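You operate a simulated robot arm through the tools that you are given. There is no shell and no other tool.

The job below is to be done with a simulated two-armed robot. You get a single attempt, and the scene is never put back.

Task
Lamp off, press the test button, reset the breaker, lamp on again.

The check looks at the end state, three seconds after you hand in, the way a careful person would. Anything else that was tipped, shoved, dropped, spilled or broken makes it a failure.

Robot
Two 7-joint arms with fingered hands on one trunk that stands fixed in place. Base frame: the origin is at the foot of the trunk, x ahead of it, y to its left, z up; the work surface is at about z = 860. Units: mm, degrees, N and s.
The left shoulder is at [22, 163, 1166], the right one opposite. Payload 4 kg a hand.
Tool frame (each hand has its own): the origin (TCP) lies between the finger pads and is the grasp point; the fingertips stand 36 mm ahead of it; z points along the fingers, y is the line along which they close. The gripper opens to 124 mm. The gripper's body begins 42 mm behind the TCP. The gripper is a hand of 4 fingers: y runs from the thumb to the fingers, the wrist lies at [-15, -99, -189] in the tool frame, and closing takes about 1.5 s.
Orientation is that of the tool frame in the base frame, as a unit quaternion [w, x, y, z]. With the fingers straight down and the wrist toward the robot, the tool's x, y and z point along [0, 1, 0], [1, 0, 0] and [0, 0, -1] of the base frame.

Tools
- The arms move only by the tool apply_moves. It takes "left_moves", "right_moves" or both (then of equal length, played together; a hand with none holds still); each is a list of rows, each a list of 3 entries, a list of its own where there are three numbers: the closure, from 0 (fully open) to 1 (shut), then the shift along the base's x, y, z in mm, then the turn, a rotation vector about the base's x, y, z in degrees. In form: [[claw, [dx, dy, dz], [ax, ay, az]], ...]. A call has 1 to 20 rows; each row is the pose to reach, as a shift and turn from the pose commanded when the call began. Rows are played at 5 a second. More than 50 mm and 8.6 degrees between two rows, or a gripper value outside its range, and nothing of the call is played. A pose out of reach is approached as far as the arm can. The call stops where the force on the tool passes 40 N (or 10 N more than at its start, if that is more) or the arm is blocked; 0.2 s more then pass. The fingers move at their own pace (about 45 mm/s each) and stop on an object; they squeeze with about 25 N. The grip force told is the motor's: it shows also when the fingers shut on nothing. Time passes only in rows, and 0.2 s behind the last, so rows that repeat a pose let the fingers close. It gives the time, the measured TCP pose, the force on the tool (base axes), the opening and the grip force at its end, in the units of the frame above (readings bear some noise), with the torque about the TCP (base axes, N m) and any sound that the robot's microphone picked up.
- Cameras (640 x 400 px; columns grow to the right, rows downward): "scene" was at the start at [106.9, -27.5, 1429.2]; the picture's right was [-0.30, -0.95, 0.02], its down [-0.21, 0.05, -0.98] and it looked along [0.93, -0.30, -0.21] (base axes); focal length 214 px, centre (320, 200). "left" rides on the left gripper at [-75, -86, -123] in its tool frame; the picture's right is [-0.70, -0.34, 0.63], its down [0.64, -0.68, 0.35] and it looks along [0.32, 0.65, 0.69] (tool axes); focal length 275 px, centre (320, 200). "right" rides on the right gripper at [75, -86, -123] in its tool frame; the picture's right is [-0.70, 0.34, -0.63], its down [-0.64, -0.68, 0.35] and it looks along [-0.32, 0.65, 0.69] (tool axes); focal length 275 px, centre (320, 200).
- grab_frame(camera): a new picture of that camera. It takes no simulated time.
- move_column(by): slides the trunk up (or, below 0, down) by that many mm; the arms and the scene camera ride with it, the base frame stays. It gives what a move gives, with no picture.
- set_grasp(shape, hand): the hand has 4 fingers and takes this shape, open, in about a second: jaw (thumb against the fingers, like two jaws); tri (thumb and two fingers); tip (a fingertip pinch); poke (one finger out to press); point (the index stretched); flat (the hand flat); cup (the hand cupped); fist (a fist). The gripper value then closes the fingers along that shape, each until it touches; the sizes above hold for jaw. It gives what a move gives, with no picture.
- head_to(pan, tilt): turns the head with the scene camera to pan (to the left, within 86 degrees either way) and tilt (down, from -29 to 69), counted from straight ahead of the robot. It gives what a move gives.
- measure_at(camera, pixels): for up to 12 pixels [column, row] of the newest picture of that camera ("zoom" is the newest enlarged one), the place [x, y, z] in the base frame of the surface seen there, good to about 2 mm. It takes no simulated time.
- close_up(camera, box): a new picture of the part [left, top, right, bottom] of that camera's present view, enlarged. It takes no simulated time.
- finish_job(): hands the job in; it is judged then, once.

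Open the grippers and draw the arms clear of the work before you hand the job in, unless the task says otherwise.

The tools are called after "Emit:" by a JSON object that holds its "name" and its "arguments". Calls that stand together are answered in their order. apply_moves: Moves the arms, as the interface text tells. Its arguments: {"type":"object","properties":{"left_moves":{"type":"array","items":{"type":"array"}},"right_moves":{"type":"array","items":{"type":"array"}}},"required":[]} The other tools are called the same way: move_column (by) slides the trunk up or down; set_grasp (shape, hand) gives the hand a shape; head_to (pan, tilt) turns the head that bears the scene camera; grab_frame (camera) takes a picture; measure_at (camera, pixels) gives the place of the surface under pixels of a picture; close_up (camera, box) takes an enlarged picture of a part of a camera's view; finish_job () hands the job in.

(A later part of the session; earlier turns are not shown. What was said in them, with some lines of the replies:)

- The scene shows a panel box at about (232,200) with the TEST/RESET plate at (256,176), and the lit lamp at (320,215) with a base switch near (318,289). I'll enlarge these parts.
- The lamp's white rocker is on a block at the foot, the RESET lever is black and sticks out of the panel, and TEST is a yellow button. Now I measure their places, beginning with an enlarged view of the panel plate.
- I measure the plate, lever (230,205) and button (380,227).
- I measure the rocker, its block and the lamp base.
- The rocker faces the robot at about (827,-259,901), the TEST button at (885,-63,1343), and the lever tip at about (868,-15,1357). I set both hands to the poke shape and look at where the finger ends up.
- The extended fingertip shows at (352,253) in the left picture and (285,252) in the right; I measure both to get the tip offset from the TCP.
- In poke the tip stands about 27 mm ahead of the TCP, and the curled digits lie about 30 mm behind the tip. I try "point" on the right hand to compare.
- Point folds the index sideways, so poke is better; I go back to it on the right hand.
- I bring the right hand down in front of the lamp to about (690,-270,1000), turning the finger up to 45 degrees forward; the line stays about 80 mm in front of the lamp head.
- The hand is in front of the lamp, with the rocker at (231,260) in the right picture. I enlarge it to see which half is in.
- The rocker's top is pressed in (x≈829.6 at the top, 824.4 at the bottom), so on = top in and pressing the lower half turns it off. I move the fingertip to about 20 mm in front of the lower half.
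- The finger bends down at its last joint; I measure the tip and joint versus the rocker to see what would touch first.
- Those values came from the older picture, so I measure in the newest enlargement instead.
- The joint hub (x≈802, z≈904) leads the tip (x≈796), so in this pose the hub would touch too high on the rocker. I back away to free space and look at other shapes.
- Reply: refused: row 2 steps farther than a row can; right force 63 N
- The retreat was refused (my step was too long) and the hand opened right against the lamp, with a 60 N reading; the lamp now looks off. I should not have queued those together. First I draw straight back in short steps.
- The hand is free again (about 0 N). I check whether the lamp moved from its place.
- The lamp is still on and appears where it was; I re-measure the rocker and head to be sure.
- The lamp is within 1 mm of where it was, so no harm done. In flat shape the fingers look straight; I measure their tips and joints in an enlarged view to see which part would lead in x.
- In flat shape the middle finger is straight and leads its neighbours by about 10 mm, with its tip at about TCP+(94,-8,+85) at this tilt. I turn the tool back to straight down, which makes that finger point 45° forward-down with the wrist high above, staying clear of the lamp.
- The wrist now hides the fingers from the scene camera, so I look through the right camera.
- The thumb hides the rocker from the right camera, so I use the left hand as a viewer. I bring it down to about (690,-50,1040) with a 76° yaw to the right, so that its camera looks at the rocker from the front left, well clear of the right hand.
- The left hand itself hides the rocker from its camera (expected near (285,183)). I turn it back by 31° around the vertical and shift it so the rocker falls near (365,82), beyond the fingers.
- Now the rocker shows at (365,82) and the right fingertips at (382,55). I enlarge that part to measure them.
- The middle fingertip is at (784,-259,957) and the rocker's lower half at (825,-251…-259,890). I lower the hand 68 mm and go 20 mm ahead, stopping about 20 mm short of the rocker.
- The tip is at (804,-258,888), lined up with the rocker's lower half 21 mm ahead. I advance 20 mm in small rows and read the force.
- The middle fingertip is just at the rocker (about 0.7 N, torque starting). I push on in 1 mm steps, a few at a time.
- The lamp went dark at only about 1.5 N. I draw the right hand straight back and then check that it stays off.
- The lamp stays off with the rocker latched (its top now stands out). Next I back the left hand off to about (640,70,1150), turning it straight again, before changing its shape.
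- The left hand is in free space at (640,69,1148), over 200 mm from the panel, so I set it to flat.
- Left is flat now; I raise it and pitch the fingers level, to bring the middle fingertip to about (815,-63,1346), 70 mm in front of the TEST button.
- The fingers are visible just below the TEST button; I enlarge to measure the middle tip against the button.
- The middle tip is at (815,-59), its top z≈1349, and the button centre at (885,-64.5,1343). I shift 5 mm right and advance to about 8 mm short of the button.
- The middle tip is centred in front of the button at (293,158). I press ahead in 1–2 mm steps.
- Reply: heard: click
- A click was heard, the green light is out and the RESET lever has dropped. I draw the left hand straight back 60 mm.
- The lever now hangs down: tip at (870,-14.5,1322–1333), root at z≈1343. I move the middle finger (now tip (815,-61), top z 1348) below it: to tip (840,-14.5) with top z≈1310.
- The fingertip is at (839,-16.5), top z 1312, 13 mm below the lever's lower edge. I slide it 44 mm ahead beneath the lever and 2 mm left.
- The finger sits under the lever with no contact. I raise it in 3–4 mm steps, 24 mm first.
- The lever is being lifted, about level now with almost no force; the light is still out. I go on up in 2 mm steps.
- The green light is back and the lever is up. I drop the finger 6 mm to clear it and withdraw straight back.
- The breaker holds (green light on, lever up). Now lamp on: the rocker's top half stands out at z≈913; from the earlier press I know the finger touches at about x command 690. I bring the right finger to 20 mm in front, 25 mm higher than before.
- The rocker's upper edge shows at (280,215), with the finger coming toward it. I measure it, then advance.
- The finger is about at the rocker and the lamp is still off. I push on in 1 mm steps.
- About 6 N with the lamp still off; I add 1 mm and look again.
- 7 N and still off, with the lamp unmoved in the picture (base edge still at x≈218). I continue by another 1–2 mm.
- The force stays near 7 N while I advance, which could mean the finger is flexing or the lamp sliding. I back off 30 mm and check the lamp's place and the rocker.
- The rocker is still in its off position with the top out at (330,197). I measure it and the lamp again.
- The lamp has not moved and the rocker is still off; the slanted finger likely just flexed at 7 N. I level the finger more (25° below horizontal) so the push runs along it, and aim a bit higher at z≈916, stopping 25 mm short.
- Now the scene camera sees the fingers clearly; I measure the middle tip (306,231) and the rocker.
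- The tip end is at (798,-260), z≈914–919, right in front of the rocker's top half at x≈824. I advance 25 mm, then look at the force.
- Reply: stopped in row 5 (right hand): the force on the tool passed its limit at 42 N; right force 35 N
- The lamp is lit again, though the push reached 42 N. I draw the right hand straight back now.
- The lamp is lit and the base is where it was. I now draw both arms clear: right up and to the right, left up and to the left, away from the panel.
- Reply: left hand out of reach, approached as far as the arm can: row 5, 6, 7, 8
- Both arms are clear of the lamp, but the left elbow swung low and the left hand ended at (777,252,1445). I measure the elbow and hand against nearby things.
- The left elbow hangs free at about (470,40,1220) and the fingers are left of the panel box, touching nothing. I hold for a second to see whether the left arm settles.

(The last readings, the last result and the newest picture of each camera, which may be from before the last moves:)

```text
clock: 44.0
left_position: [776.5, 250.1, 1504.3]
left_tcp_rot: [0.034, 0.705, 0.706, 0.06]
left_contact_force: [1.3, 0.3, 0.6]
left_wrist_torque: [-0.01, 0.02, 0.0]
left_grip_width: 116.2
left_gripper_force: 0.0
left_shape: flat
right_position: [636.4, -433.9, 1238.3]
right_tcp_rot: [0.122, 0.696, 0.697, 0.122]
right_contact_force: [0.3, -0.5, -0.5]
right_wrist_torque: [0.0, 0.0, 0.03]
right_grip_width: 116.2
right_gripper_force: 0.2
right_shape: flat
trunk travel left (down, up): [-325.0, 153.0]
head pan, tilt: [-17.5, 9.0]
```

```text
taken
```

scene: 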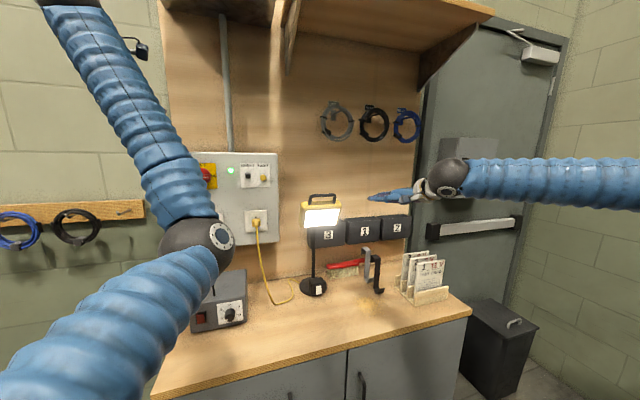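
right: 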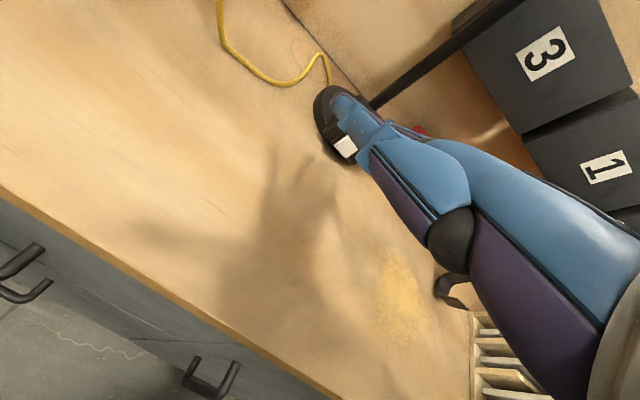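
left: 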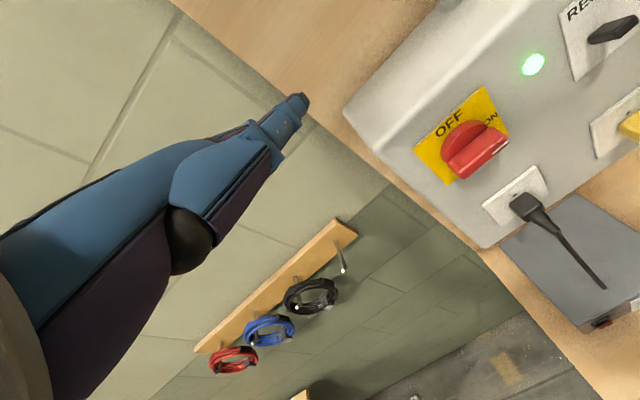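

The left arm follows and stands still, clear of all. A last check of the panel, lamp and cards before handing in.

Emit:
{"name": "close_up", "arguments": {"camera": "scene", "box": [220, 150, 350, 310]}}

Emit:
{"name": "close_up", "arguments": {"camera": "scene", "box": [300, 190, 470, 320]}}

```text
2.50 times, centred on (285, 230) of scene
```

zoom: 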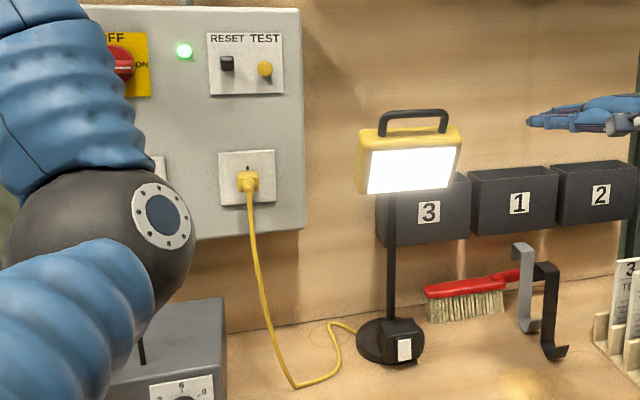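

```text
3.08 times, centred on (385, 255) of scene
```

zoom: 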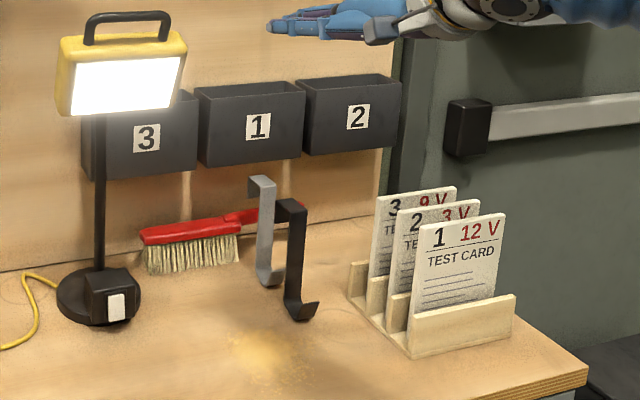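

The lamp is lit, the RESET lever is up with the green light on, and the cards, hooks, brush and lamp stand as before. Both arms are clear and open, so I hand in.

Emit:
{"name": "finish_job", "arguments": {}}

```text
The job is handed in.
```

The whole sequence was done in order, and I have handed the job in. I switched the lamp off at its rocker and pressed TEST. There was a click, the green light went out and the lever dropped. I then pushed the RESET lever up until the green light came back, and switched the lamp on again.

In the last pictures the lamp was lit and the RESET lever was up with the green light on. The brush, hooks and cards looked undisturbed.

**Accidental contact with the lamp:** before the first press, a retreat move was refused and the hand opened against the lamp, with about 60 N on the tool. The lamp stayed on, and measuring afterwards showed it had moved by no more than the measuring error.

**Hard final press:** my first try at switching the lamp back on failed because the slanted finger did not flip the rocker. The second try worked but peaked at 42 N, above the 40 N stop. In the pictures afterwards the lamp's base was where it had been.

The left arm could not reach the pose I first sent it to when drawing clear. I stopped it in a clear, steady position to the left of the panel.
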